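You operate a simulated robot arm through the tools that you are given. There is no shell and no other tool.

You are at the controls of a simulated robot arm. One attempt, no reset.

TASK
Switch off the purple and green lights; stand them in the bench drawer.
Fine: shut the drawer again. Set down upright: what you pick out.

It is judged by the outcome, as a careful person would: the job done as asked, and still so three seconds after it is handed in. It fails if anything else is knocked over, pushed out of place, dropped, spilled or broken.

THE ROBOT
A 7-joint arm with a two-finger parallel gripper, fixed in place. Base frame: the origin is at the foot of the arm, x ahead of it, y to its left, z up. Lengths are in mm, angles in rad, forces in N, time in s.
With the tool pointing down near the work surface it reaches from about 300 to 700 mm from the base axis. Its first joint turns from -1.152 to 1.152 rad. Payload 1.57 kg.
The TCP is the grasp point between the finger pads, 30 mm short of the fingertips. In the tool frame z runs along the fingers and y along their closing line. Largest opening 110 mm; finger width 24, thickness 12; the body of the gripper, 48 by 112 mm, starts 78 mm behind the TCP.
Orientation is that of the tool frame in the base frame, as [roll, pitch, yaw] about the fixed x, y, z axes, in that order (R = Rz(yaw) Ry(pitch) Rx(roll)). With the fingers straight down and closing along the base's y, the tool's x points along the base's -x, its y along +y and its z along -z.

THE INTERFACE
- The arm moves only by the tool play_rows. Its argument "motion" is a list of rows, each an object of numbers (a shift or turn left out is 0, a gripper value left out holds the last): "tx", "ty", "tz": the shift along the tool's x, y, z in units of 400 mm (1.0 is 400 mm); "rx", "ry", "rz": the turn, a rotation vector about the tool's x, y, z in units of 45 degrees (1.0 is 45 degrees); "gripper": the gripper command, from -1 (fully open) to 1 (shut), values between in proportion. In form: [{"tx": .., "ty": .., "tz": .., "rx": .., "ry": .., "rz": .., "gripper": ..}, ...]. A call has 1 to 20 rows; each row is the pose to reach, as a shift and turn from the pose commanded when the call began, along the tool's axes at that moment. A call with a number of a shift or a turn outside -1 to 1 is refused whole. Each row takes 0.2 s and may step no farther than 50 mm and 0.15 rad from the row before; otherwise, or with a gripper value out of range, the whole call is refused. Where a pose cannot be reached the arm comes as near as it can. A force on the tool above 50 N (or 10 N above the force at the start of the call, whichever is more), or a blocked arm, ends the call early, and 0.2 s more pass. The fingers move at their own pace (about 108 mm/s each) and stop on an object; they squeeze with about 28 N. The grip force told is the motor's: it shows also when the fingers shut on nothing. Time passes only in rows, and 0.2 s behind the last, so rows that repeat a pose let the fingers close. It gives the time, the measured TCP pose, the force on the tool (base axes), the opening and the grip force at its end, in the units of the frame above (readings bear some noise), with the torque about the TCP (base axes, N m) and any sound that the robot's microphone picked up.
- Cameras (640 x 400 px; columns grow to the right, rows downward): "scene" is fixed at [147, -379.7, 1407.2]; the picture's right is [0.91, -0.41, 0.00], its down [-0.23, -0.50, -0.84] and it looks along [0.35, 0.76, -0.54] (base axes); focal length 231 px, centre (320, 200). "wrist" rides on the gripper at [70, 16, -141] in the tool frame; the picture's right is [-0.23, 0.97, 0.00], its down [-0.85, -0.20, -0.48] and it looks along [-0.47, -0.11, 0.88] (tool axes); focal length 222 px, centre (320, 200). There is no depth. A picture from a camera that has moved, and an enlarged one, comes with that camera's place and axes in the base frame and with its lens.
- grab_frame(camera): a new picture of that camera. It takes no simulated time.
- enlarge(camera, box): a new picture of the part [left, top, right, bottom] of that camera's present view, enlarged. It takes no simulated time.
- hand_in(): hands the job in; it is judged then, once.

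Places have to be worked out from the pictures, the camera data and where the tool is seen. Open the gripper and draw the arm clear of the work before you hand the job in, unless the task says otherwise.

The tools are called after ">>>" as a command line: name --argument value ..., lists and objects as JSON in quotes. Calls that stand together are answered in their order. play_rows: Moves the arm, as the interface text tells. Its arguments: {"type":"object","properties":{"motion":{"type":"array","items":{"type":"object","properties":{"tx":{"type":"number"},"ty":{"type":"number"},"tz":{"type":"number"},"rx":{"type":"number"},"ry":{"type":"number"},"rz":{"type":"number"},"gripper":{"type":"number"}}}}},"required":["motion"]} The other tools are called the same way: grab_frame (camera) takes a picture; enlarge (camera, box) takes an enlarged picture of a part of a camera's view; hand_in () hands the job in.

At the start:

```text
clock: 0.0
eef_pos: [317.8, 135.6, 1263.9]
orientation: [3.141, -0.001, -3.142]
ft_force: [-0.6, 0.1, 0.9]
ft_torque: [0.01, -0.02, -0.03]
gripper_width: 109.9
grip_force: 0.0
```

scene: 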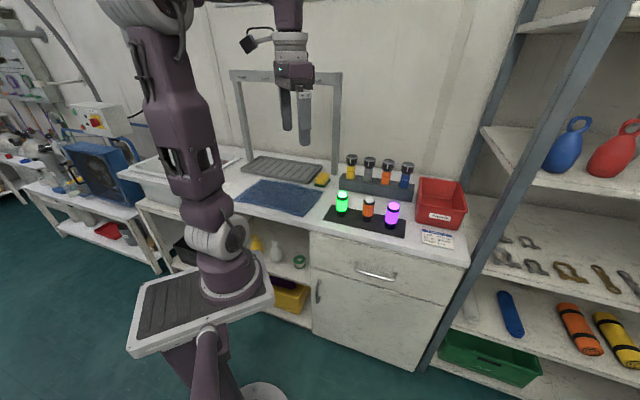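
wrist: 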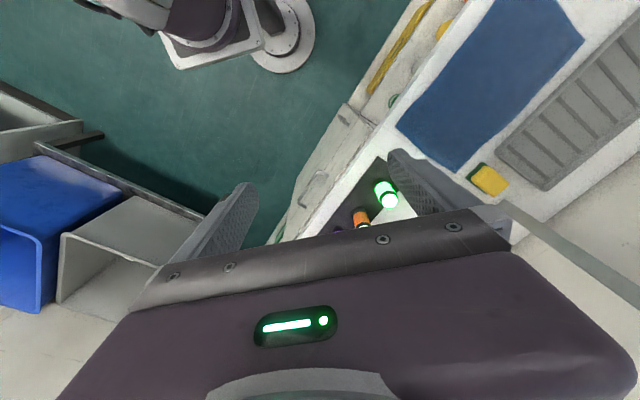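

I start by looking closely at the lit lights on the bench and the drawer below them.

>>> enlarge --camera "scene" --box '[310, 140, 470, 240]'

>>> enlarge --camera "scene" --box '[290, 200, 490, 325]'

>>> enlarge --camera "wrist" --box '[240, 140, 480, 290]'

```text
4.00 times, centred on (390, 190) of scene
camera zoom: at [147.0, -379.7, 1407.2], right [0.91, -0.41, 0.0], down [-0.23, -0.5, -0.84], along [0.35, 0.76, -0.54], focal length 924 px, centre (40, 240)
```

zoom: 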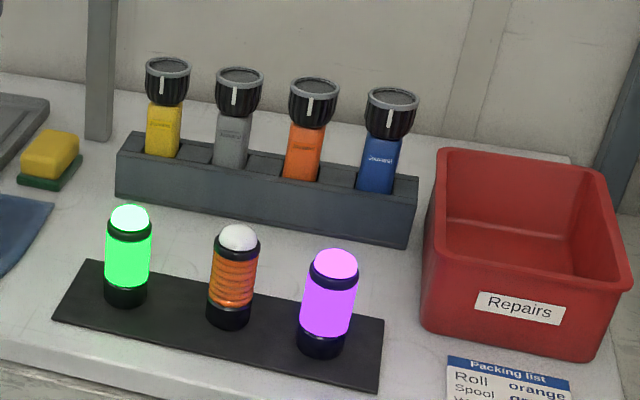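

```text
3.20 times, centred on (390, 262) of scene
camera zoom: at [147.0, -379.7, 1407.2], right [0.91, -0.41, 0.0], down [-0.23, -0.5, -0.84], along [0.35, 0.76, -0.54], focal length 740 px, centre (96, 0)
```

zoom: 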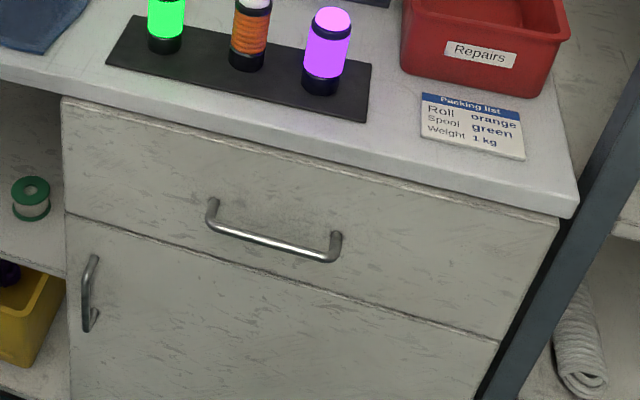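

```text
2.67 times, centred on (360, 215) of wrist
camera zoom: at [247.6, 152.8, 1403.3], right [0.23, 0.97, 0.0], down [0.85, -0.2, 0.48], along [0.47, -0.11, -0.88], focal length 592 px, centre (213, 160)
```

zoom: 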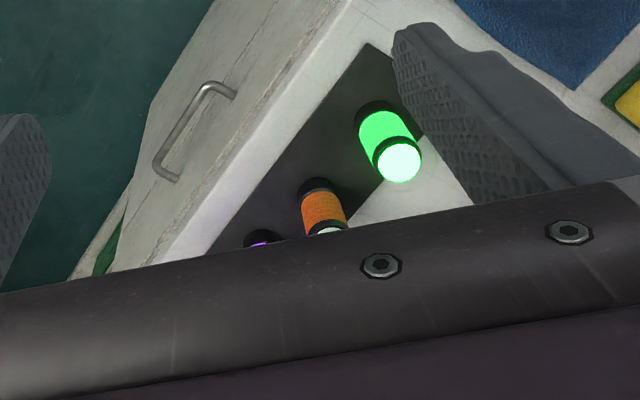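

The green and purple lanterns are lit on a dark mat, the orange one is off, and the drawer sits below the front bench edge. From the two views I put the bench top at about z = 868, green near (530, 253), purple near (650, 106), and the front edge turned about 48° to the base. I move above the mat, turn the tool square to the bench and look closer.

>>> play_rows --motion '[{"tx": -0.065, "ty": 0.011, "tz": 0.03, "rz": -0.095, "gripper": -1}, {"tx": -0.13, "ty": 0.022, "tz": 0.06, "rz": -0.19}, {"tx": -0.195, "ty": 0.033, "tz": 0.09, "rz": -0.285}, {"tx": -0.26, "ty": 0.044, "tz": 0.12, "rz": -0.38}, {"tx": -0.325, "ty": 0.055, "tz": 0.15, "rz": -0.475}, {"tx": -0.39, "ty": 0.066, "tz": 0.18, "rz": -0.57}, {"tx": -0.455, "ty": 0.077, "tz": 0.21, "rz": -0.665}, {"tx": -0.52, "ty": 0.088, "tz": 0.24, "rz": -0.76}, {"tx": -0.585, "ty": 0.099, "tz": 0.27, "rz": -0.855}, {"tx": -0.64, "ty": 0.11, "tz": 0.3, "rz": -0.95}, {"tx": -0.64, "ty": 0.11, "tz": 0.3, "rz": -0.95}]'

```text
clock: 2.4
eef_pos: [574.2, 178.8, 1143.4]
orientation: [-3.141, 0.0, -2.395]
ft_force: [-0.9, -0.4, 0.5]
ft_torque: [-0.03, 0.02, -0.02]
gripper_width: 110.0
grip_force: 0.1
```

The tool arrived at (574, 179, 1143), yaw −2.395. I take both views to locate the lanterns and the bench edge more exactly.

>>> grab_frame --camera "wrist"

>>> grab_frame --camera "scene"

```text
taken
camera wrist: at [512.0, 144.8, 1284.0], right [-0.49, 0.87, 0.0], down [0.76, 0.43, 0.48], along [0.42, 0.24, -0.88], focal length 222 px, centre (320, 200)
```

wrist: 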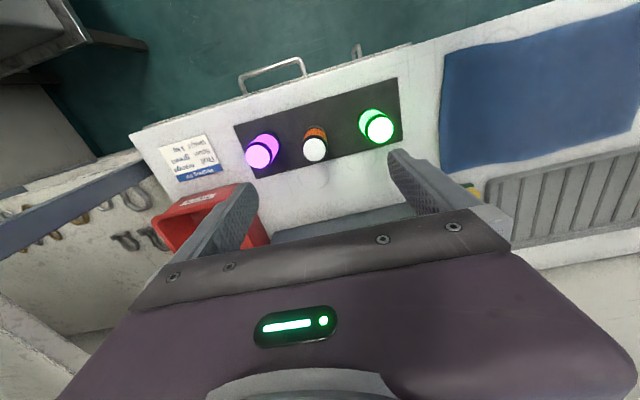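

```text
taken
```

scene: 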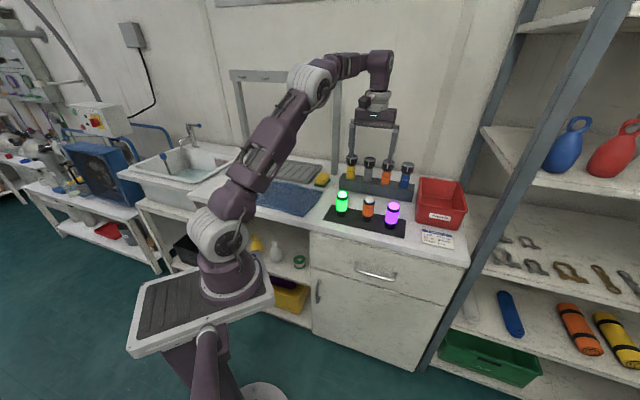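

>>> enlarge --camera "wrist" --box '[220, 40, 420, 165]'

>>> enlarge --camera "wrist" --box '[120, 10, 520, 260]'

>>> enlarge --camera "scene" --box '[320, 180, 416, 240]'

```text
3.20 times, centred on (320, 102) of wrist
camera zoom: at [512.0, 144.8, 1284.0], right [-0.49, 0.87, 0.0], down [0.76, 0.43, 0.48], along [0.42, 0.24, -0.88], focal length 711 px, centre (320, 512)
```

zoom: 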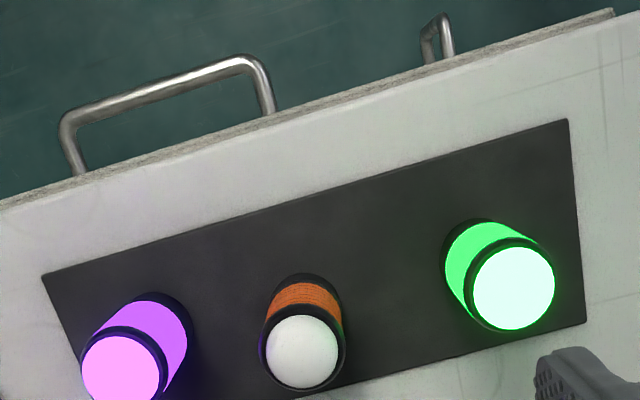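

```text
1.60 times, centred on (320, 135) of wrist
camera zoom: at [512.0, 144.8, 1284.0], right [-0.49, 0.87, 0.0], down [0.76, 0.43, 0.48], along [0.42, 0.24, -0.88], focal length 355 px, centre (320, 304)
```

zoom: 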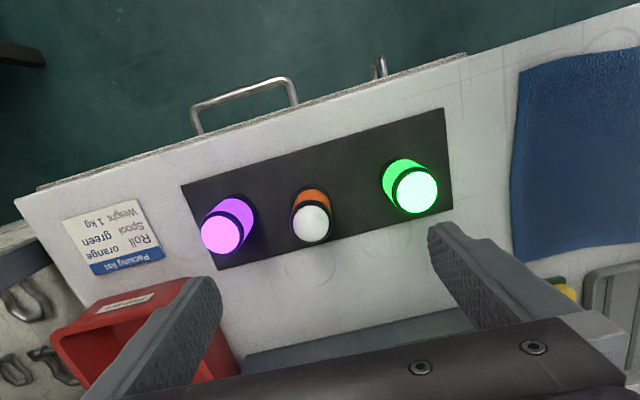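

```text
6.67 times, centred on (368, 210) of scene
camera zoom: at [147.0, -379.7, 1407.2], right [0.91, -0.41, 0.0], down [-0.23, -0.5, -0.84], along [0.35, 0.76, -0.54], focal length 1541 px, centre (0, 133)
```

zoom: 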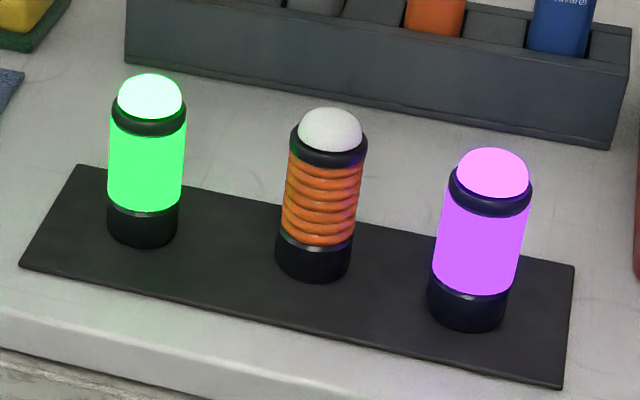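

The stereo sightings agree. The bench top is at about z = 860 and its front runs at 45° to the base. The green dome is near (528, 252, 957), the purple dome near (651, 114, 957), and the handle bar is centred near (556, 41, 721). The domes look like push buttons, so I shut the fingers and move above the green one to test a press.

>>> play_rows --motion '[{"tx": -0.0065, "ty": 0.035, "tz": 0.03, "rz": -0.01, "gripper": 1}, {"tx": -0.013, "ty": 0.071, "tz": 0.06, "rz": -0.02}, {"tx": -0.0195, "ty": 0.106, "tz": 0.1, "rz": -0.03}, {"tx": -0.026, "ty": 0.141, "tz": 0.14, "rz": -0.04}, {"tx": -0.032, "ty": 0.177, "tz": 0.18, "rz": -0.05}, {"tx": -0.0387, "ty": 0.2118, "tz": 0.22, "rz": -0.05}, {"tx": -0.0387, "ty": 0.2118, "tz": 0.22, "rz": -0.05}]'

```text
clock: 4.0
eef_pos: [529.6, 251.9, 1055.2]
orientation: [-3.142, 0.0, -2.356]
ft_force: [0.0, -0.1, -0.4]
ft_torque: [-0.03, 0.0, -0.01]
gripper_width: 0.0
grip_force: 21.0
```

The shut fingers should be about 60 mm above the green dome. I check the alignment in both views.

>>> grab_frame --camera "wrist"

>>> enlarge --camera "scene" --box '[300, 130, 428, 210]'

```text
taken
camera wrist: at [468.3, 213.9, 1195.5], right [-0.53, 0.85, 0.0], down [0.75, 0.46, 0.48], along [0.41, 0.25, -0.88], focal length 222 px, centre (320, 200)
```

wrist: 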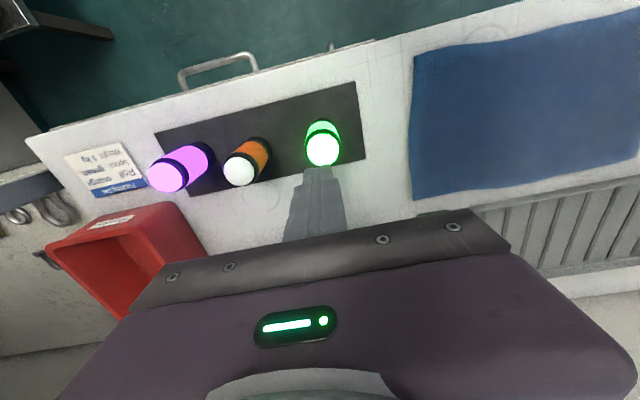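

```text
5.00 times, centred on (364, 170) of scene
camera zoom: at [147.0, -379.7, 1407.2], right [0.91, -0.41, 0.0], down [-0.23, -0.5, -0.84], along [0.35, 0.76, -0.54], focal length 1155 px, centre (100, 350)
```

zoom: 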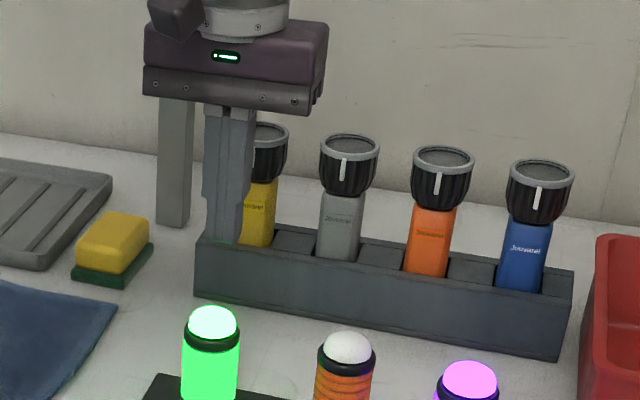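

The shut fingers sit over the green dome to within about 3 mm in both views. I lower to just above it, then ease down in small steps while watching force and sound.

>>> play_rows --motion '[{"tz": 0.04}, {"tz": 0.08}, {"tz": 0.11}, {"tz": 0.12}, {"tz": 0.125}, {"tz": 0.125}]'

```text
clock: 5.4
eef_pos: [529.5, 253.2, 1005.8]
orientation: [-3.141, 0.002, -2.356]
ft_force: [0.0, -0.2, 0.0]
ft_torque: [0.0, 0.03, 0.02]
gripper_width: 0.0
grip_force: 20.9
```

No contact yet, with the tips at about z = 976. I continue down 1.5 mm at a time.

>>> play_rows --motion '[{"tz": 0.00375}, {"tz": 0.0075}, {"tz": 0.01125}, {"tz": 0.015}, {"tz": 0.01875}, {"tz": 0.0225}]'

>>> enlarge --camera "scene" --box '[310, 150, 406, 210]'

```text
clock: 6.8
eef_pos: [528.0, 252.9, 995.5]
orientation: [3.14, 0.0, -2.357]
ft_force: [0.5, 0.3, -0.4]
ft_torque: [0.03, -0.01, -0.04]
gripper_width: 0.0
grip_force: 21.9
```

```text
6.67 times, centred on (358, 180) of scene
camera zoom: at [147.0, -379.7, 1407.2], right [0.91, -0.41, 0.0], down [-0.23, -0.5, -0.84], along [0.35, 0.76, -0.54], focal length 1541 px, centre (67, 333)
```

zoom: 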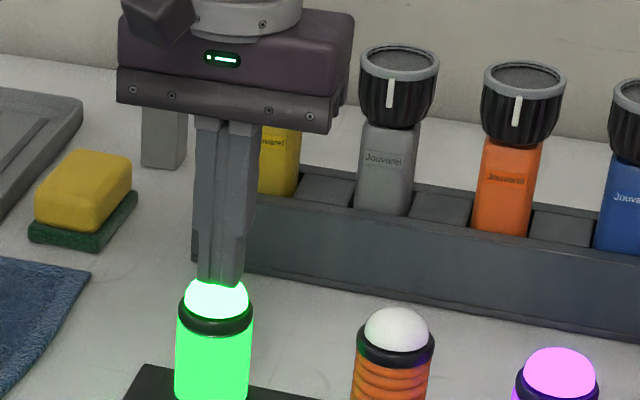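

The tips are right at the dome with no force yet. I continue down slowly.

>>> play_rows --motion '[{"tz": 0.0025}, {"tz": 0.005}, {"tz": 0.0075}, {"tz": 0.01}, {"tz": 0.0125}]'

```text
clock: 8.0
eef_pos: [529.0, 251.7, 990.2]
orientation: [-3.141, 0.0, -2.355]
ft_force: [-1.2, 0.8, 3.6]
ft_torque: [0.03, 0.04, -0.03]
gripper_width: 0.0
grip_force: 21.4
heard: click
```

A click was heard with about 4 N of push, so I check whether the green light changed.

>>> enlarge --camera "scene" --box '[310, 150, 406, 210]'

```text
6.67 times, centred on (358, 180) of scene
camera zoom: at [146.9, -379.7, 1407.2], right [0.91, -0.41, 0.0], down [-0.23, -0.5, -0.84], along [0.35, 0.76, -0.54], focal length 1541 px, centre (67, 333)
```

zoom: 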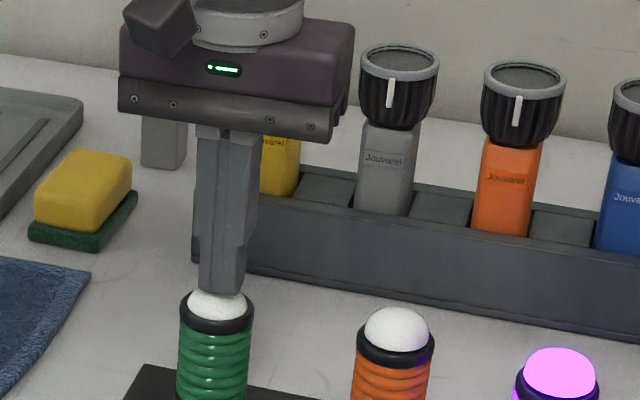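

The green lantern is off. I lift straight up and move over the purple one at (651, 114).

>>> play_rows --motion '[{"tz": -0.05}, {"tz": -0.1}, {"tz": -0.15}, {"tx": 0.005, "ty": -0.08, "tz": -0.16}, {"tx": 0.01, "ty": -0.17, "tz": -0.16}, {"tx": 0.015, "ty": -0.26, "tz": -0.16}, {"tx": 0.02, "ty": -0.35, "tz": -0.16}, {"tx": 0.0265, "ty": -0.42, "tz": -0.16}, {"tx": 0.0265, "ty": -0.458, "tz": -0.16}, {"tx": 0.0265, "ty": -0.458, "tz": -0.16}]'

>>> grab_frame --camera "wrist"

>>> enlarge --camera "scene" --box '[320, 140, 432, 210]'

```text
clock: 10.2
eef_pos: [650.1, 115.6, 1055.5]
orientation: [3.142, -0.001, -2.358]
ft_force: [0.3, 0.1, -0.3]
ft_torque: [0.0, 0.02, -0.03]
gripper_width: 0.0
grip_force: 21.6
```

```text
taken
camera wrist: at [589.6, 78.3, 1196.2], right [-0.53, 0.85, 0.0], down [0.75, 0.46, 0.48], along [0.41, 0.25, -0.88], focal length 222 px, centre (320, 200)
```

wrist: 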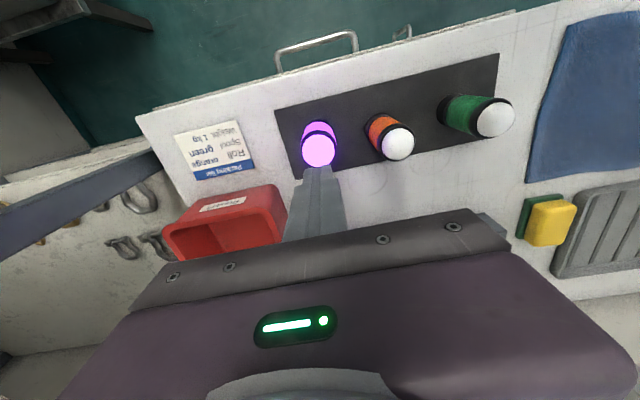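

```text
5.71 times, centred on (376, 175) of scene
camera zoom: at [147.0, -379.7, 1407.2], right [0.91, -0.41, 0.0], down [-0.23, -0.5, -0.84], along [0.35, 0.76, -0.54], focal length 1320 px, centre (0, 343)
```

zoom: 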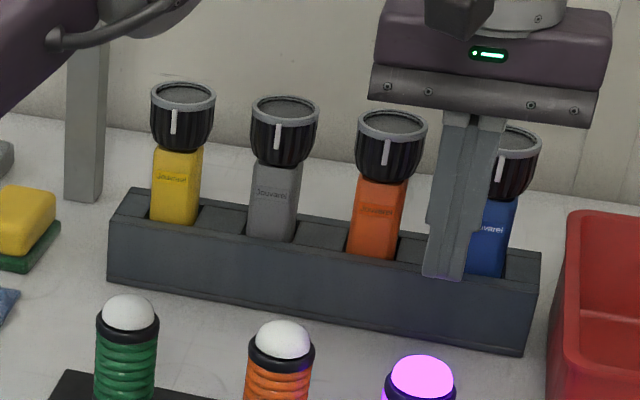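

The tips line up over the purple dome in both views. I go down to just above it, then ease to about the height where the green one clicked.

>>> play_rows --motion '[{"tz": 0.04}, {"tz": 0.08}, {"tz": 0.11}, {"tz": 0.125}, {"tz": 0.135}, {"tz": 0.1425}, {"tz": 0.1475}, {"tz": 0.15}, {"tz": 0.1525}, {"tz": 0.155}, {"tz": 0.1575}, {"tz": 0.16}]'

>>> enlarge --camera "scene" --box '[340, 160, 436, 220]'

```text
clock: 12.8
eef_pos: [649.0, 116.2, 991.4]
orientation: [-3.141, 0.0, -2.356]
ft_force: [1.5, 0.1, 2.8]
ft_torque: [0.0, -0.04, 0.0]
gripper_width: 0.0
grip_force: 21.4
heard: click
```

```text
6.67 times, centred on (388, 190) of scene
camera zoom: at [147.0, -379.7, 1407.2], right [0.91, -0.41, 0.0], down [-0.23, -0.5, -0.84], along [0.35, 0.76, -0.54], focal length 1541 px, centre (-133, 267)
```

zoom: 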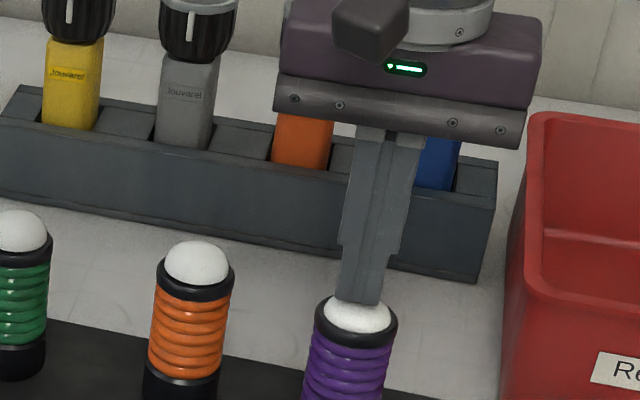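

Both clicks worked and both lanterns are now off. Next is the drawer: I lift clear, back off in front of the bench and start turning the tool so the fingers will close across the handle bar.

>>> play_rows --motion '[{"tz": -0.1}, {"tz": -0.2}, {"tx": 0.08, "tz": -0.2, "rz": 0.1}, {"tx": 0.16, "tz": -0.2, "rz": 0.25}, {"tx": 0.25, "tz": -0.2, "rz": 0.4}, {"tx": 0.34, "tz": -0.2, "rz": 0.55}, {"tx": 0.43, "tz": -0.2, "rz": 0.7}, {"tx": 0.52, "tz": -0.2, "rz": 0.85}, {"tx": 0.6, "tz": -0.2, "rz": 1.0}, {"tx": 0.6, "tz": -0.2, "rz": 1.0}]'

>>> grab_frame --camera "scene"

```text
clock: 15.0
eef_pos: [477.8, -55.7, 1072.6]
orientation: [-3.141, 0.001, 3.14]
ft_force: [0.0, 0.3, 0.8]
ft_torque: [-0.02, -0.02, 0.02]
gripper_width: 0.0
grip_force: 20.9
```

```text
taken
```

scene: 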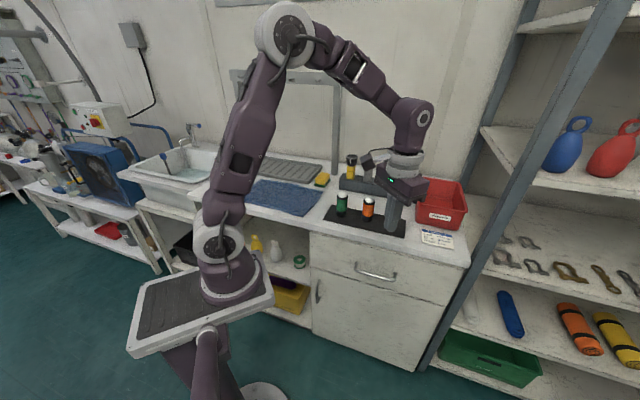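

The path is clear. I finish the second 45° of turn while opening the fingers to about 34 mm, and come down a little.

>>> play_rows --motion '[{"tz": 0.02, "rz": 0.16, "gripper": 0.38}, {"tz": 0.04, "rz": 0.33}, {"tz": 0.06, "rz": 0.5}, {"tz": 0.08, "rz": 0.67}, {"tz": 0.1, "rz": 0.84}, {"tz": 0.12, "rz": 1.0}, {"tz": 0.12, "rz": 1.0}]'

```text
clock: 16.6
eef_pos: [479.0, -55.4, 1022.3]
orientation: [3.141, -0.001, 2.355]
ft_force: [0.1, 0.3, -0.6]
ft_torque: [-0.08, 0.01, -0.03]
gripper_width: 34.1
grip_force: 0.1
```

Orientation is as planned, with the fingers straddling along the bench normal. I tilt the tool 45° toward the bench while lowering part of the way.

>>> play_rows --motion '[{"tx": 0.005, "ty": 0.01, "tz": 0.03, "rx": -0.15}, {"tx": 0.01, "ty": 0.02, "tz": 0.07, "rx": -0.3}, {"tx": 0.015, "ty": 0.03, "tz": 0.11, "rx": -0.45}, {"tx": 0.02, "ty": 0.04, "tz": 0.15, "rx": -0.6}, {"tx": 0.025, "ty": 0.05, "tz": 0.19, "rx": -0.75}, {"tx": 0.03, "ty": 0.06, "tz": 0.23, "rx": -0.9}, {"tx": 0.034, "ty": 0.07, "tz": 0.27, "rx": -1.0}, {"tx": 0.034, "ty": 0.07, "tz": 0.27, "rx": -1.0}]'

>>> grab_frame --camera "scene"

>>> grab_frame --camera "wrist"

```text
clock: 18.4
eef_pos: [489.7, -24.9, 914.7]
orientation: [2.355, 0.002, 2.356]
ft_force: [0.7, 1.0, -0.1]
ft_torque: [-0.01, -0.02, -0.01]
gripper_width: 34.0
grip_force: 0.0
```

```text
taken
```

scene: 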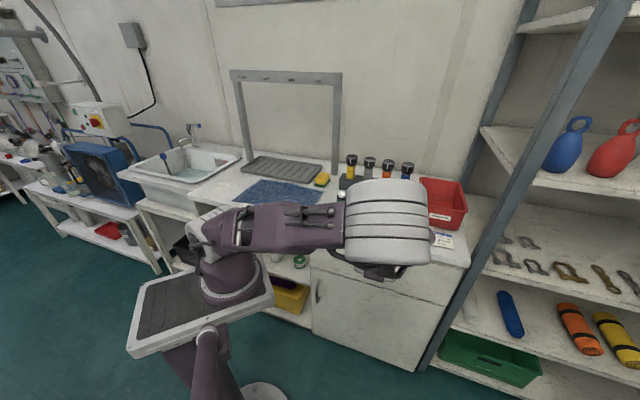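

```text
taken
camera wrist: at [378.4, -38.0, 1025.2], right [0.65, 0.33, 0.69], down [0.26, -0.94, 0.2], along [0.71, 0.05, -0.7], focal length 222 px, centre (320, 200)
```

wrist: 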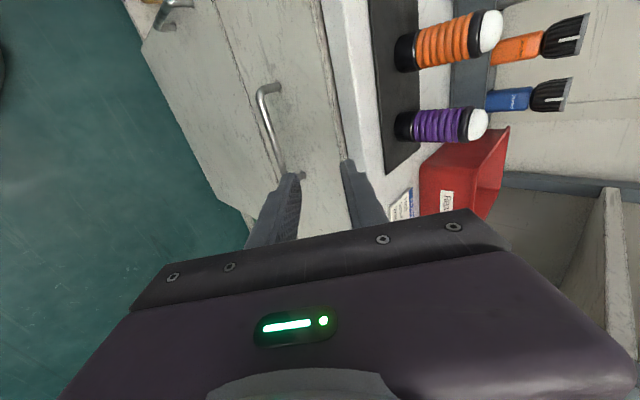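

The handle appears where I predicted, within 3 px, so my estimate holds: bar centre (556, 41, 721). I line the fingers up on the 45° approach, stopping about 45 mm short.

>>> play_rows --motion '[{"ty": -0.04, "tz": 0.05}, {"ty": -0.08, "tz": 0.1}, {"ty": -0.12, "tz": 0.15}, {"ty": -0.16, "tz": 0.2}, {"ty": -0.177, "tz": 0.25}, {"ty": -0.177, "tz": 0.3}, {"ty": -0.177, "tz": 0.35}, {"ty": -0.177, "tz": 0.35}]'

>>> grab_frame --camera "wrist"

>>> grab_frame --camera "scene"

```text
clock: 20.2
eef_pos: [524.0, 10.6, 765.8]
orientation: [2.356, 0.001, 2.358]
ft_force: [0.3, -0.1, -0.4]
ft_torque: [0.0, -0.02, -0.04]
gripper_width: 34.2
grip_force: 0.1
```

```text
taken
camera wrist: at [411.2, -2.1, 876.6], right [0.65, 0.33, 0.69], down [0.27, -0.94, 0.2], along [0.71, 0.05, -0.7], focal length 222 px, centre (320, 200)
```

wrist: 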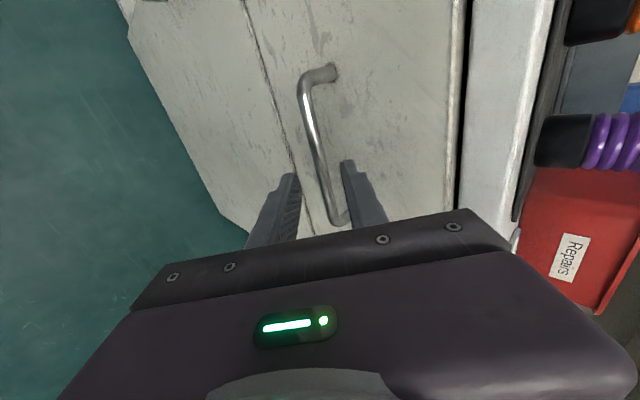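

```text
taken
```

scene: 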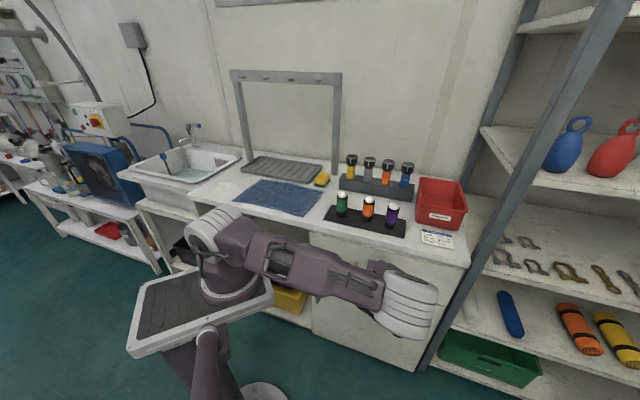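

>>> enlarge --camera "wrist" --box '[240, 50, 432, 230]'

```text
2.22 times, centred on (336, 140) of wrist
camera zoom: at [411.2, -2.1, 876.6], right [0.65, 0.33, 0.69], down [0.27, -0.94, 0.2], along [0.71, 0.05, -0.7], focal length 494 px, centre (284, 333)
```

zoom: 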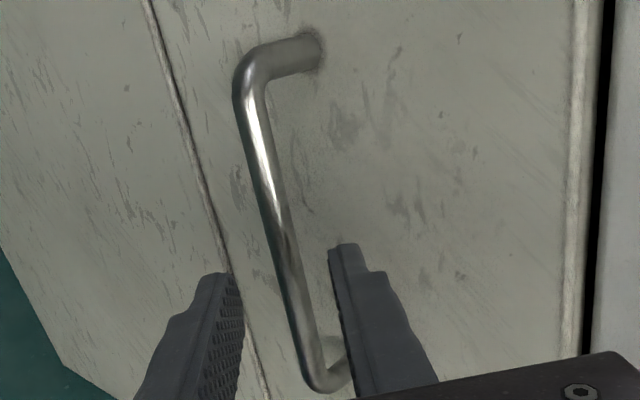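

The bar runs centred between the fingers, about 63 mm beyond the TCP. I narrow the fingers to about 26 mm, advance 42 mm so the bar sits near the tips, then close.

>>> play_rows --motion '[{"gripper": 0.52}, {"tz": 0.03}, {"tz": 0.06}, {"tz": 0.085}, {"tz": 0.095}, {"tz": 0.105}, {"tz": 0.105}]'

>>> enlarge --camera "wrist" --box '[240, 50, 432, 230]'

```text
clock: 21.8
eef_pos: [546.7, 29.8, 736.0]
orientation: [2.358, 0.001, 2.356]
ft_force: [-0.3, -0.1, -0.4]
ft_torque: [-0.02, 0.02, -0.02]
gripper_width: 26.5
grip_force: 0.1
```

```text
2.22 times, centred on (336, 140) of wrist
camera zoom: at [433.8, 18.5, 846.4], right [0.65, 0.33, 0.69], down [0.27, -0.94, 0.2], along [0.71, 0.06, -0.7], focal length 494 px, centre (284, 333)
```

zoom: 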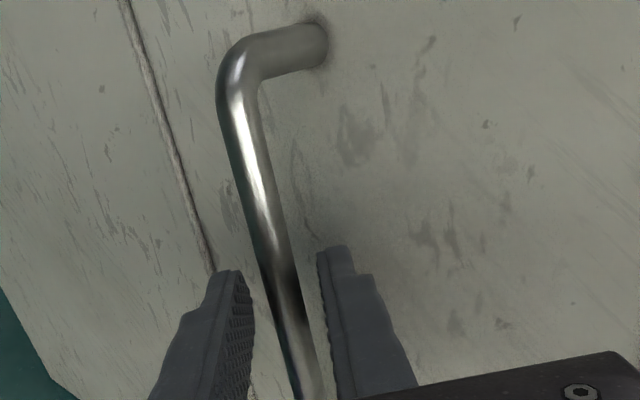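

The bar is between the finger pads with no contact force. I close on it.

>>> play_rows --motion '[{"gripper": 1}, {"gripper": 1}, {"gripper": 1}]'

```text
clock: 22.6
eef_pos: [545.6, 30.5, 736.4]
orientation: [2.354, -0.001, 2.356]
ft_force: [0.3, 0.9, 10.2]
ft_torque: [0.21, 0.08, 0.15]
gripper_width: 11.9
grip_force: 28.8
```

The grip holds an 11.9 mm bar at 29 N. I pull slowly straight out from the bench, 60 mm first.

>>> play_rows --motion '[{"ty": -0.00884, "tz": -0.00884}, {"ty": -0.0265, "tz": -0.0265}, {"ty": -0.0442, "tz": -0.0442}, {"ty": -0.0619, "tz": -0.0619}, {"ty": -0.0795, "tz": -0.0795}, {"ty": -0.106, "tz": -0.106}]'

>>> grab_frame --camera "wrist"

>>> grab_frame --camera "scene"

```text
clock: 24.0
eef_pos: [504.3, -11.2, 737.1]
orientation: [2.354, 0.001, 2.357]
ft_force: [2.8, -1.9, 19.1]
ft_torque: [0.34, 0.16, 0.34]
gripper_width: 11.9
grip_force: 28.8
```

```text
taken
camera wrist: at [391.6, -23.5, 846.7], right [0.65, 0.33, 0.69], down [0.26, -0.94, 0.2], along [0.72, 0.05, -0.7], focal length 222 px, centre (320, 200)
```

wrist: 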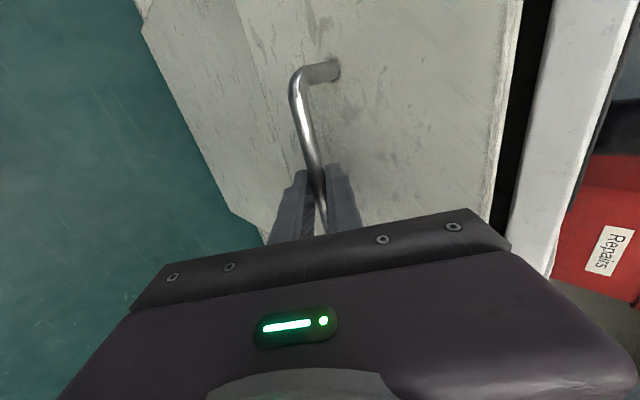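

```text
taken
```

scene: 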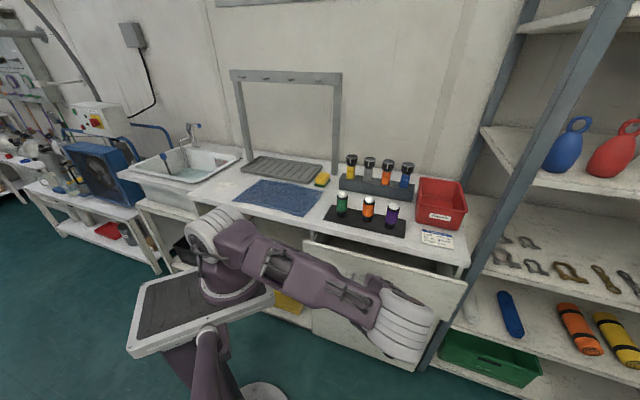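

The drawer is 60 mm out and sliding freely. The handle pushes the tool up at 19 N, so I ease the path up 2 mm while pulling another 90 mm.

>>> play_rows --motion '[{"ty": -0.0075, "tz": -0.0145}, {"ty": -0.027, "tz": -0.034}, {"ty": -0.053, "tz": -0.06}, {"ty": -0.0795, "tz": -0.0865}, {"ty": -0.106, "tz": -0.113}, {"ty": -0.1325, "tz": -0.1395}, {"ty": -0.156, "tz": -0.163}]'

>>> grab_frame --camera "wrist"

>>> grab_frame --camera "scene"

```text
clock: 25.6
eef_pos: [440.2, -75.8, 737.9]
orientation: [2.357, -0.001, 2.356]
ft_force: [4.0, -1.8, -26.2]
ft_torque: [-0.29, -0.08, -0.14]
gripper_width: 12.1
grip_force: 29.5
```

```text
taken
camera wrist: at [327.3, -87.9, 847.5], right [0.65, 0.33, 0.69], down [0.27, -0.94, 0.2], along [0.71, 0.05, -0.7], focal length 222 px, centre (320, 200)
```

wrist: 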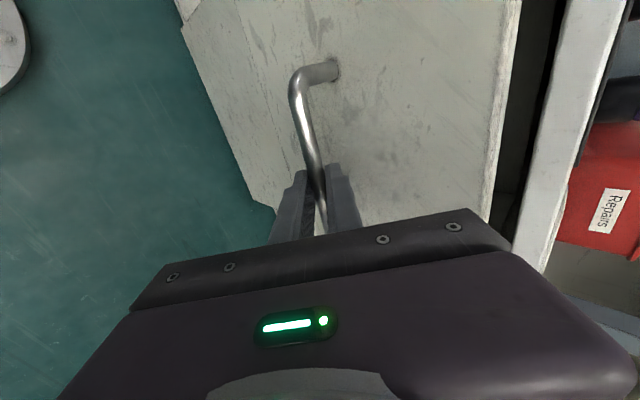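

```text
taken
```

scene: 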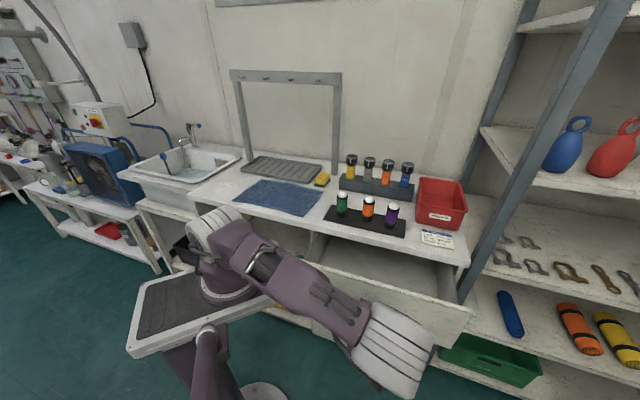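

150 mm open now. The vertical force swung to −26 N, so I take back about 1 mm of that height and pull another 72 mm.

>>> play_rows --motion '[{"ty": -0.0108, "tz": -0.0068}, {"ty": -0.0285, "tz": -0.0245}, {"ty": -0.055, "tz": -0.051}, {"ty": -0.0815, "tz": -0.0775}, {"ty": -0.108, "tz": -0.104}, {"ty": -0.129, "tz": -0.125}]'

>>> grab_frame --camera "wrist"

>>> grab_frame --camera "scene"

```text
clock: 27.0
eef_pos: [388.1, -126.3, 736.2]
orientation: [2.355, -0.002, 2.358]
ft_force: [-13.6, 15.1, 13.8]
ft_torque: [0.15, 0.01, 0.11]
gripper_width: 11.8
grip_force: 28.9
```

```text
taken
camera wrist: at [275.9, -139.5, 847.2], right [0.65, 0.33, 0.69], down [0.27, -0.94, 0.2], along [0.71, 0.06, -0.7], focal length 222 px, centre (320, 200)
```

wrist: 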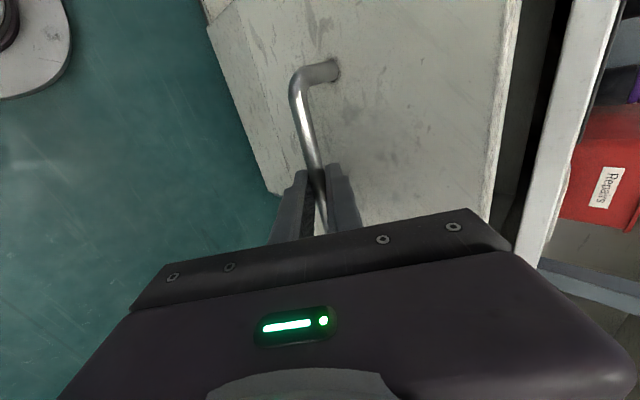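

```text
taken
```

scene: 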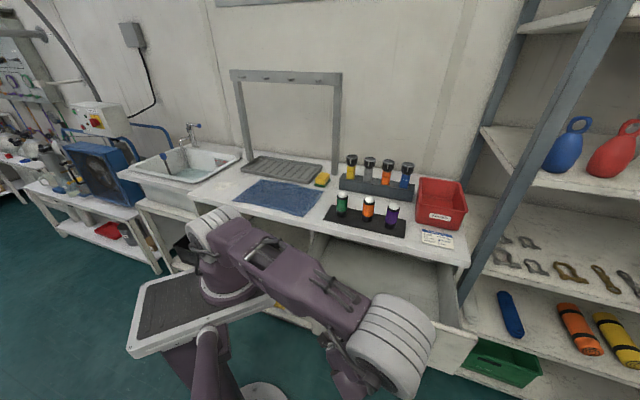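

The drawer is now about 222 mm open. I release the handle and back out along the approach line.

>>> play_rows --motion '[{"gripper": 0.52}, {"gripper": 0.52}, {"tz": -0.03}, {"tz": -0.08}, {"tz": -0.15}, {"tz": -0.2}]'

```text
clock: 28.4
eef_pos: [348.4, -167.3, 794.2]
orientation: [2.356, -0.001, 2.357]
ft_force: [-0.1, -1.2, -0.9]
ft_torque: [0.03, 0.01, -0.01]
gripper_width: 26.5
grip_force: 0.1
```

I rise straight up and swing the tool back to pointing down.

>>> play_rows --motion '[{"ty": 0.07, "tz": -0.07}, {"ty": 0.14, "tz": -0.14}, {"ty": 0.21, "tz": -0.21, "rx": 0.1}, {"ty": 0.28, "tz": -0.28, "rx": 0.25}, {"ty": 0.35, "tz": -0.35, "rx": 0.4}, {"ty": 0.4, "tz": -0.4, "rx": 0.55}, {"ty": 0.45, "tz": -0.4, "rx": 0.7}, {"ty": 0.5, "tz": -0.4, "rx": 0.85}, {"ty": 0.55, "tz": -0.4, "rx": 1.0}, {"ty": 0.55, "tz": -0.4, "rx": 1.0}]'

>>> grab_frame --camera "scene"

>>> grab_frame --camera "wrist"

```text
clock: 30.6
eef_pos: [378.8, -136.2, 1063.0]
orientation: [-3.14, 0.002, 2.354]
ft_force: [-0.7, -0.6, 0.0]
ft_torque: [-0.04, 0.01, -0.01]
gripper_width: 26.3
grip_force: 0.1
```

```text
taken
```

scene: 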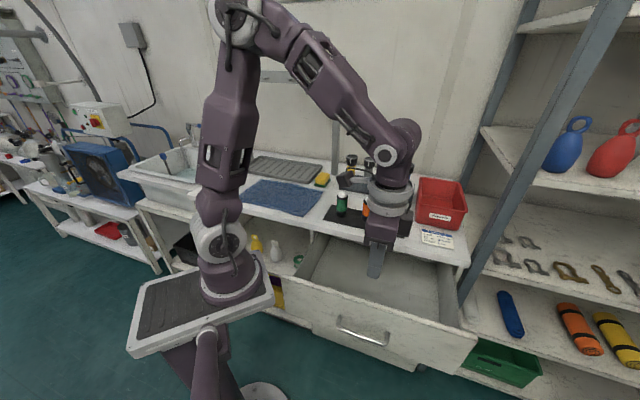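

```text
taken
camera wrist: at [340.6, -74.3, 1203.6], right [0.85, 0.53, 0.0], down [0.46, -0.75, 0.48], along [0.25, -0.41, -0.88], focal length 222 px, centre (320, 200)
```

wrist: 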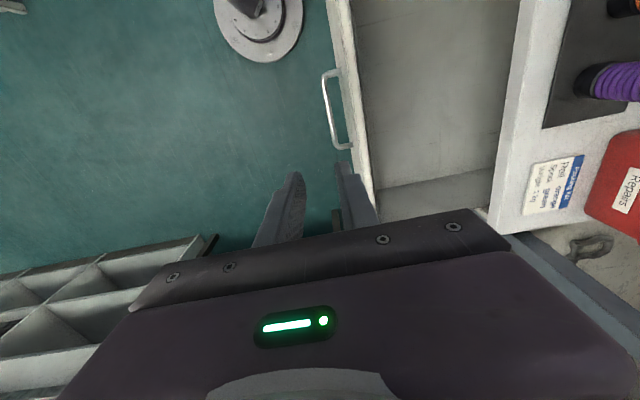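

The drawer stands open and looks empty. I zoom in to work out its inside dimensions and floor height.

>>> enlarge --camera "scene" --box '[276, 220, 484, 350]'

>>> enlarge --camera "wrist" --box '[300, 0, 556, 240]'

```text
3.08 times, centred on (380, 285) of scene
camera zoom: at [147.0, -379.7, 1407.2], right [0.91, -0.41, 0.0], down [-0.23, -0.5, -0.84], along [0.35, 0.76, -0.54], focal length 711 px, centre (135, -62)
```

zoom: 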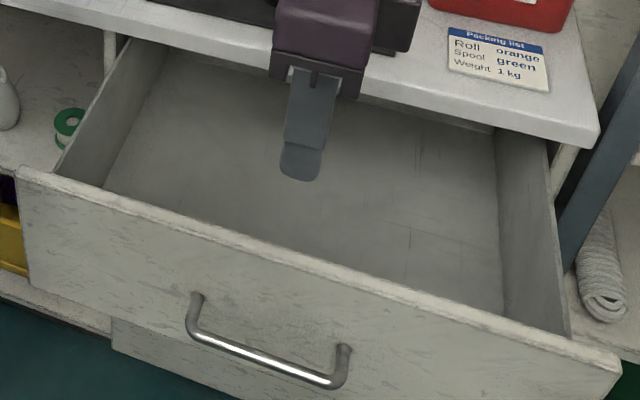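

```text
1.67 times, centred on (428, 120) of wrist
camera zoom: at [340.6, -74.3, 1203.6], right [0.85, 0.53, 0.0], down [0.46, -0.75, 0.48], along [0.25, -0.41, -0.88], focal length 370 px, centre (140, 333)
```

zoom: 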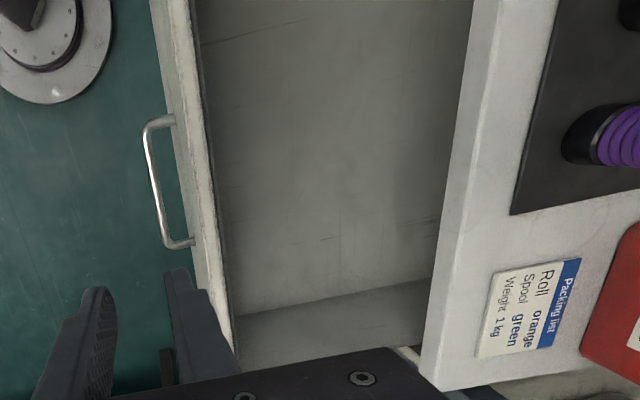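

The drawer is empty. Its floor height is uncertain from the pictures, about 600 to 645, so I'll probe it with the shut fingertips over the spot where I plan to stand the lanterns. First I move above the middle of the opening.

>>> play_rows --motion '[{"tx": 0.01, "ty": 0.09, "gripper": 1}, {"tx": 0.02, "ty": 0.18}, {"tx": 0.03, "ty": 0.27}, {"tx": 0.04, "ty": 0.36}, {"tx": 0.06, "ty": 0.446, "tz": 0.03}, {"tx": 0.06, "ty": 0.446, "tz": 0.12}, {"tx": 0.06, "ty": 0.446, "tz": 0.22}, {"tx": 0.06, "ty": 0.446, "tz": 0.32}, {"tx": 0.06, "ty": 0.446, "tz": 0.41}, {"tx": 0.06, "ty": 0.446, "tz": 0.41}]'

>>> grab_frame --camera "scene"

>>> grab_frame --camera "wrist"

```text
clock: 32.8
eef_pos: [488.9, 5.7, 898.4]
orientation: [-3.141, -0.002, 2.356]
ft_force: [0.4, 0.6, 0.1]
ft_torque: [0.02, -0.01, 0.01]
gripper_width: 0.0
grip_force: 21.9
```

```text
taken
```

scene: 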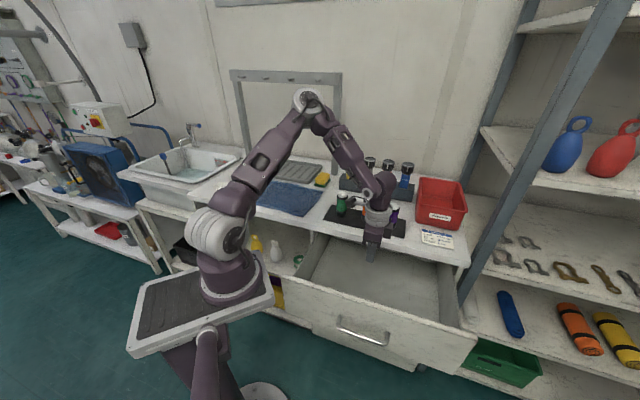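

```text
taken
camera wrist: at [450.5, 67.3, 1038.5], right [0.85, 0.53, 0.0], down [0.46, -0.75, 0.48], along [0.25, -0.41, -0.88], focal length 222 px, centre (320, 200)
```

wrist: 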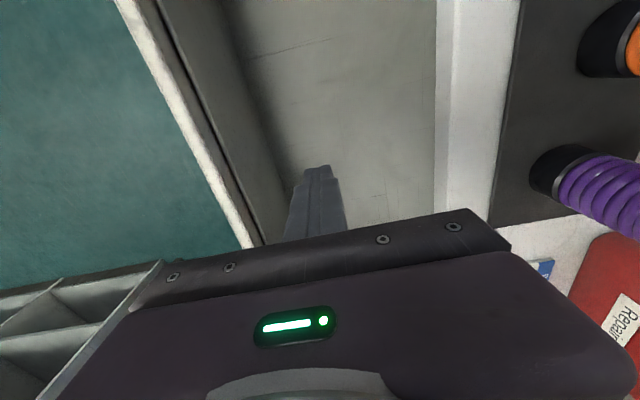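

The shut fingers hang over the drawer with room on all sides. I descend into it, stopping with the tips near z = 670.

>>> play_rows --motion '[{"tz": 0.08}, {"tz": 0.16}, {"tz": 0.24}, {"tz": 0.32}, {"tz": 0.4}, {"tz": 0.46}, {"tz": 0.495}, {"tz": 0.495}]'

>>> grab_frame --camera "scene"

>>> grab_frame --camera "wrist"

```text
clock: 34.6
eef_pos: [487.4, 6.1, 702.2]
orientation: [3.141, 0.001, 2.355]
ft_force: [0.1, -0.5, -1.0]
ft_torque: [0.0, 0.01, 0.02]
gripper_width: 0.2
grip_force: 21.5
```

```text
taken
```

scene: 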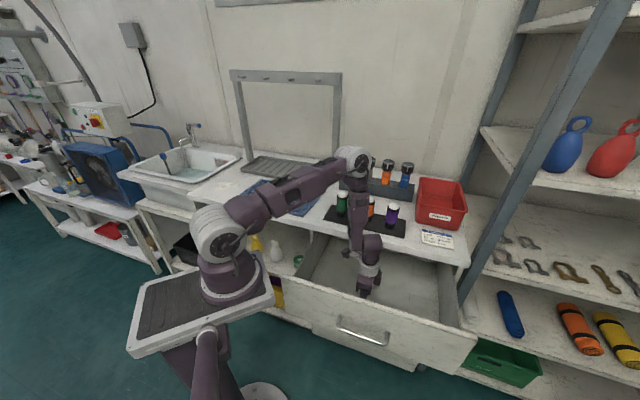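

```text
taken
camera wrist: at [449.4, 67.6, 841.4], right [0.85, 0.53, 0.0], down [0.46, -0.75, 0.48], along [0.25, -0.41, -0.88], focal length 222 px, centre (320, 200)
```

wrist: 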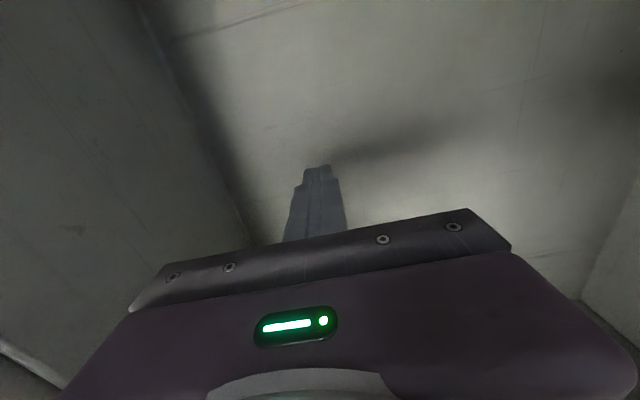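

There is no contact and the forearm clears the lanterns. I step down 2 mm at a time to find the floor.

>>> play_rows --motion '[{"tz": 0.005}, {"tz": 0.01}, {"tz": 0.015}, {"tz": 0.02}, {"tz": 0.025}, {"tz": 0.03}, {"tz": 0.035}, {"tz": 0.04}]'

```text
clock: 36.4
eef_pos: [488.4, 5.1, 683.3]
orientation: [3.141, 0.0, 2.356]
ft_force: [-0.8, -0.3, -0.3]
ft_torque: [-0.01, -0.01, -0.02]
gripper_width: 0.2
grip_force: 21.9
```

Still free at tip z ≈ 653. I continue in 1 mm steps.

>>> play_rows --motion '[{"tz": 0.0025}, {"tz": 0.005}, {"tz": 0.0075}, {"tz": 0.01}, {"tz": 0.0125}, {"tz": 0.015}]'

>>> grab_frame --camera "wrist"

```text
clock: 37.8
eef_pos: [489.4, 6.4, 678.5]
orientation: [-3.141, 0.001, 2.355]
ft_force: [0.3, 0.0, 0.1]
ft_torque: [0.0, 0.03, 0.02]
gripper_width: 0.1
grip_force: 21.4
```

```text
taken
camera wrist: at [449.9, 68.8, 818.6], right [0.85, 0.53, 0.0], down [0.46, -0.75, 0.48], along [0.25, -0.41, -0.88], focal length 222 px, centre (320, 200)
```

wrist: 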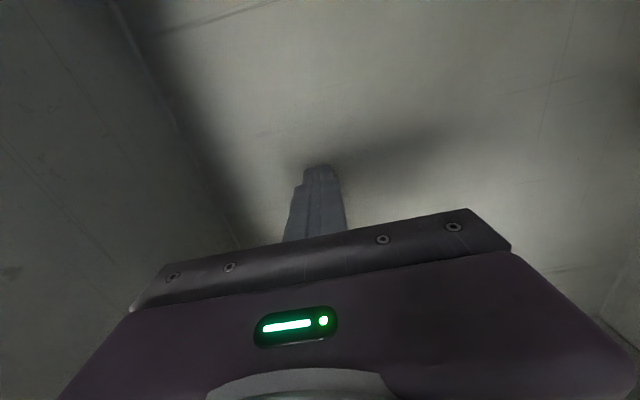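

Tips are at about 648 with the shadow closing in. I continue.

>>> play_rows --motion '[{"tz": 0.0025}, {"tz": 0.005}, {"tz": 0.0075}, {"tz": 0.01}, {"tz": 0.0125}, {"tz": 0.015}, {"tz": 0.0175}, {"tz": 0.02}]'

```text
clock: 38.8
eef_pos: [488.7, 7.7, 678.2]
orientation: [3.141, 0.002, 2.356]
ft_force: [-3.1, 1.3, 14.8]
ft_torque: [0.14, 0.24, 0.0]
gripper_width: 0.0
grip_force: 20.6
stopped in row 5: the force on the tool passed its limit at 57 N (the readings are from after the stop); the commanded pose is now the measured one
```

The fingertips met the drawer floor with the TCP at about 677, so the floor is at z ≈ 647. I lift out of the drawer and open the fingers to 80 mm on the way up.

>>> play_rows --motion '[{"tz": -0.05}, {"tz": -0.14}, {"tz": -0.24}, {"tz": -0.34}, {"tz": -0.44}, {"tz": -0.54}, {"tz": -0.64}, {"tz": -0.74, "gripper": -0.45}, {"tz": -0.84}, {"tz": -0.92}, {"tz": -0.92}]'

```text
clock: 41.2
eef_pos: [488.1, 5.6, 1043.2]
orientation: [-3.141, 0.001, 2.355]
ft_force: [-0.6, -0.4, -0.6]
ft_torque: [0.01, 0.01, 0.01]
gripper_width: 79.5
grip_force: 0.0
```

Clear of the drawer. I move over the purple lantern at (650, 115) at this height.

>>> play_rows --motion '[{"tx": -0.018, "ty": 0.09}, {"tx": -0.037, "ty": 0.18}, {"tx": -0.056, "ty": 0.27}, {"tx": -0.074, "ty": 0.36}, {"tx": -0.0928, "ty": 0.44}, {"tx": -0.0928, "ty": 0.4795}, {"tx": -0.0928, "ty": 0.4795}]'

>>> grab_frame --camera "wrist"

>>> grab_frame --camera "scene"

```text
clock: 42.8
eef_pos: [650.9, 115.9, 1044.4]
orientation: [3.141, 0.0, 2.356]
ft_force: [0.4, 0.2, 0.2]
ft_torque: [-0.03, -0.02, 0.01]
gripper_width: 79.9
grip_force: 0.2
```

```text
taken
camera wrist: at [612.7, 177.8, 1184.5], right [0.85, 0.53, 0.0], down [0.46, -0.75, 0.48], along [0.25, -0.41, -0.88], focal length 222 px, centre (320, 200)
```

wrist: 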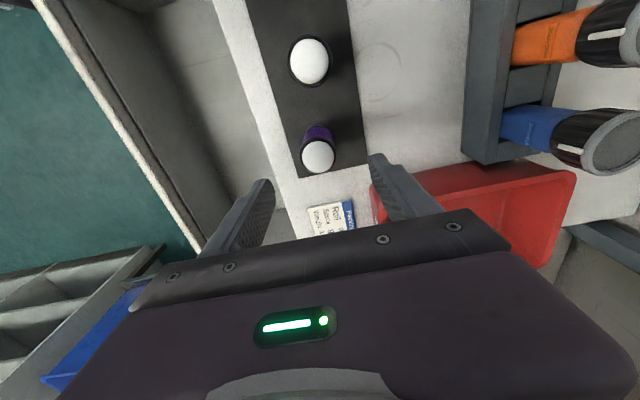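

```text
taken
```

scene: 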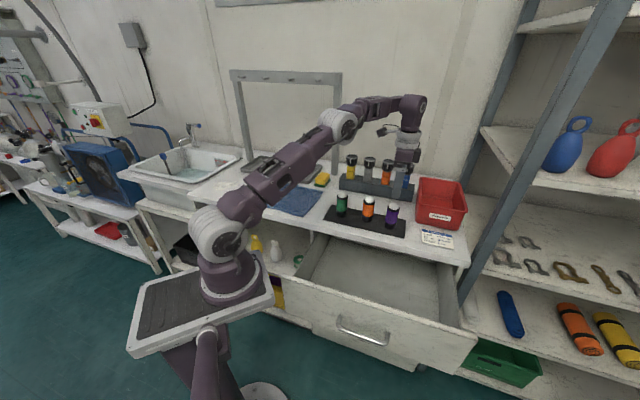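

>>> enlarge --camera "wrist" --box '[256, 100, 384, 180]'

```text
5.00 times, centred on (320, 140) of wrist
camera zoom: at [612.7, 177.8, 1184.5], right [0.85, 0.53, 0.0], down [0.46, -0.75, 0.48], along [0.25, -0.41, -0.88], focal length 1111 px, centre (320, 500)
```

zoom: 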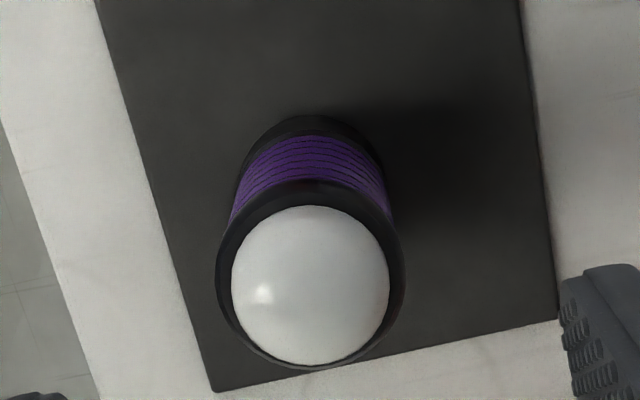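

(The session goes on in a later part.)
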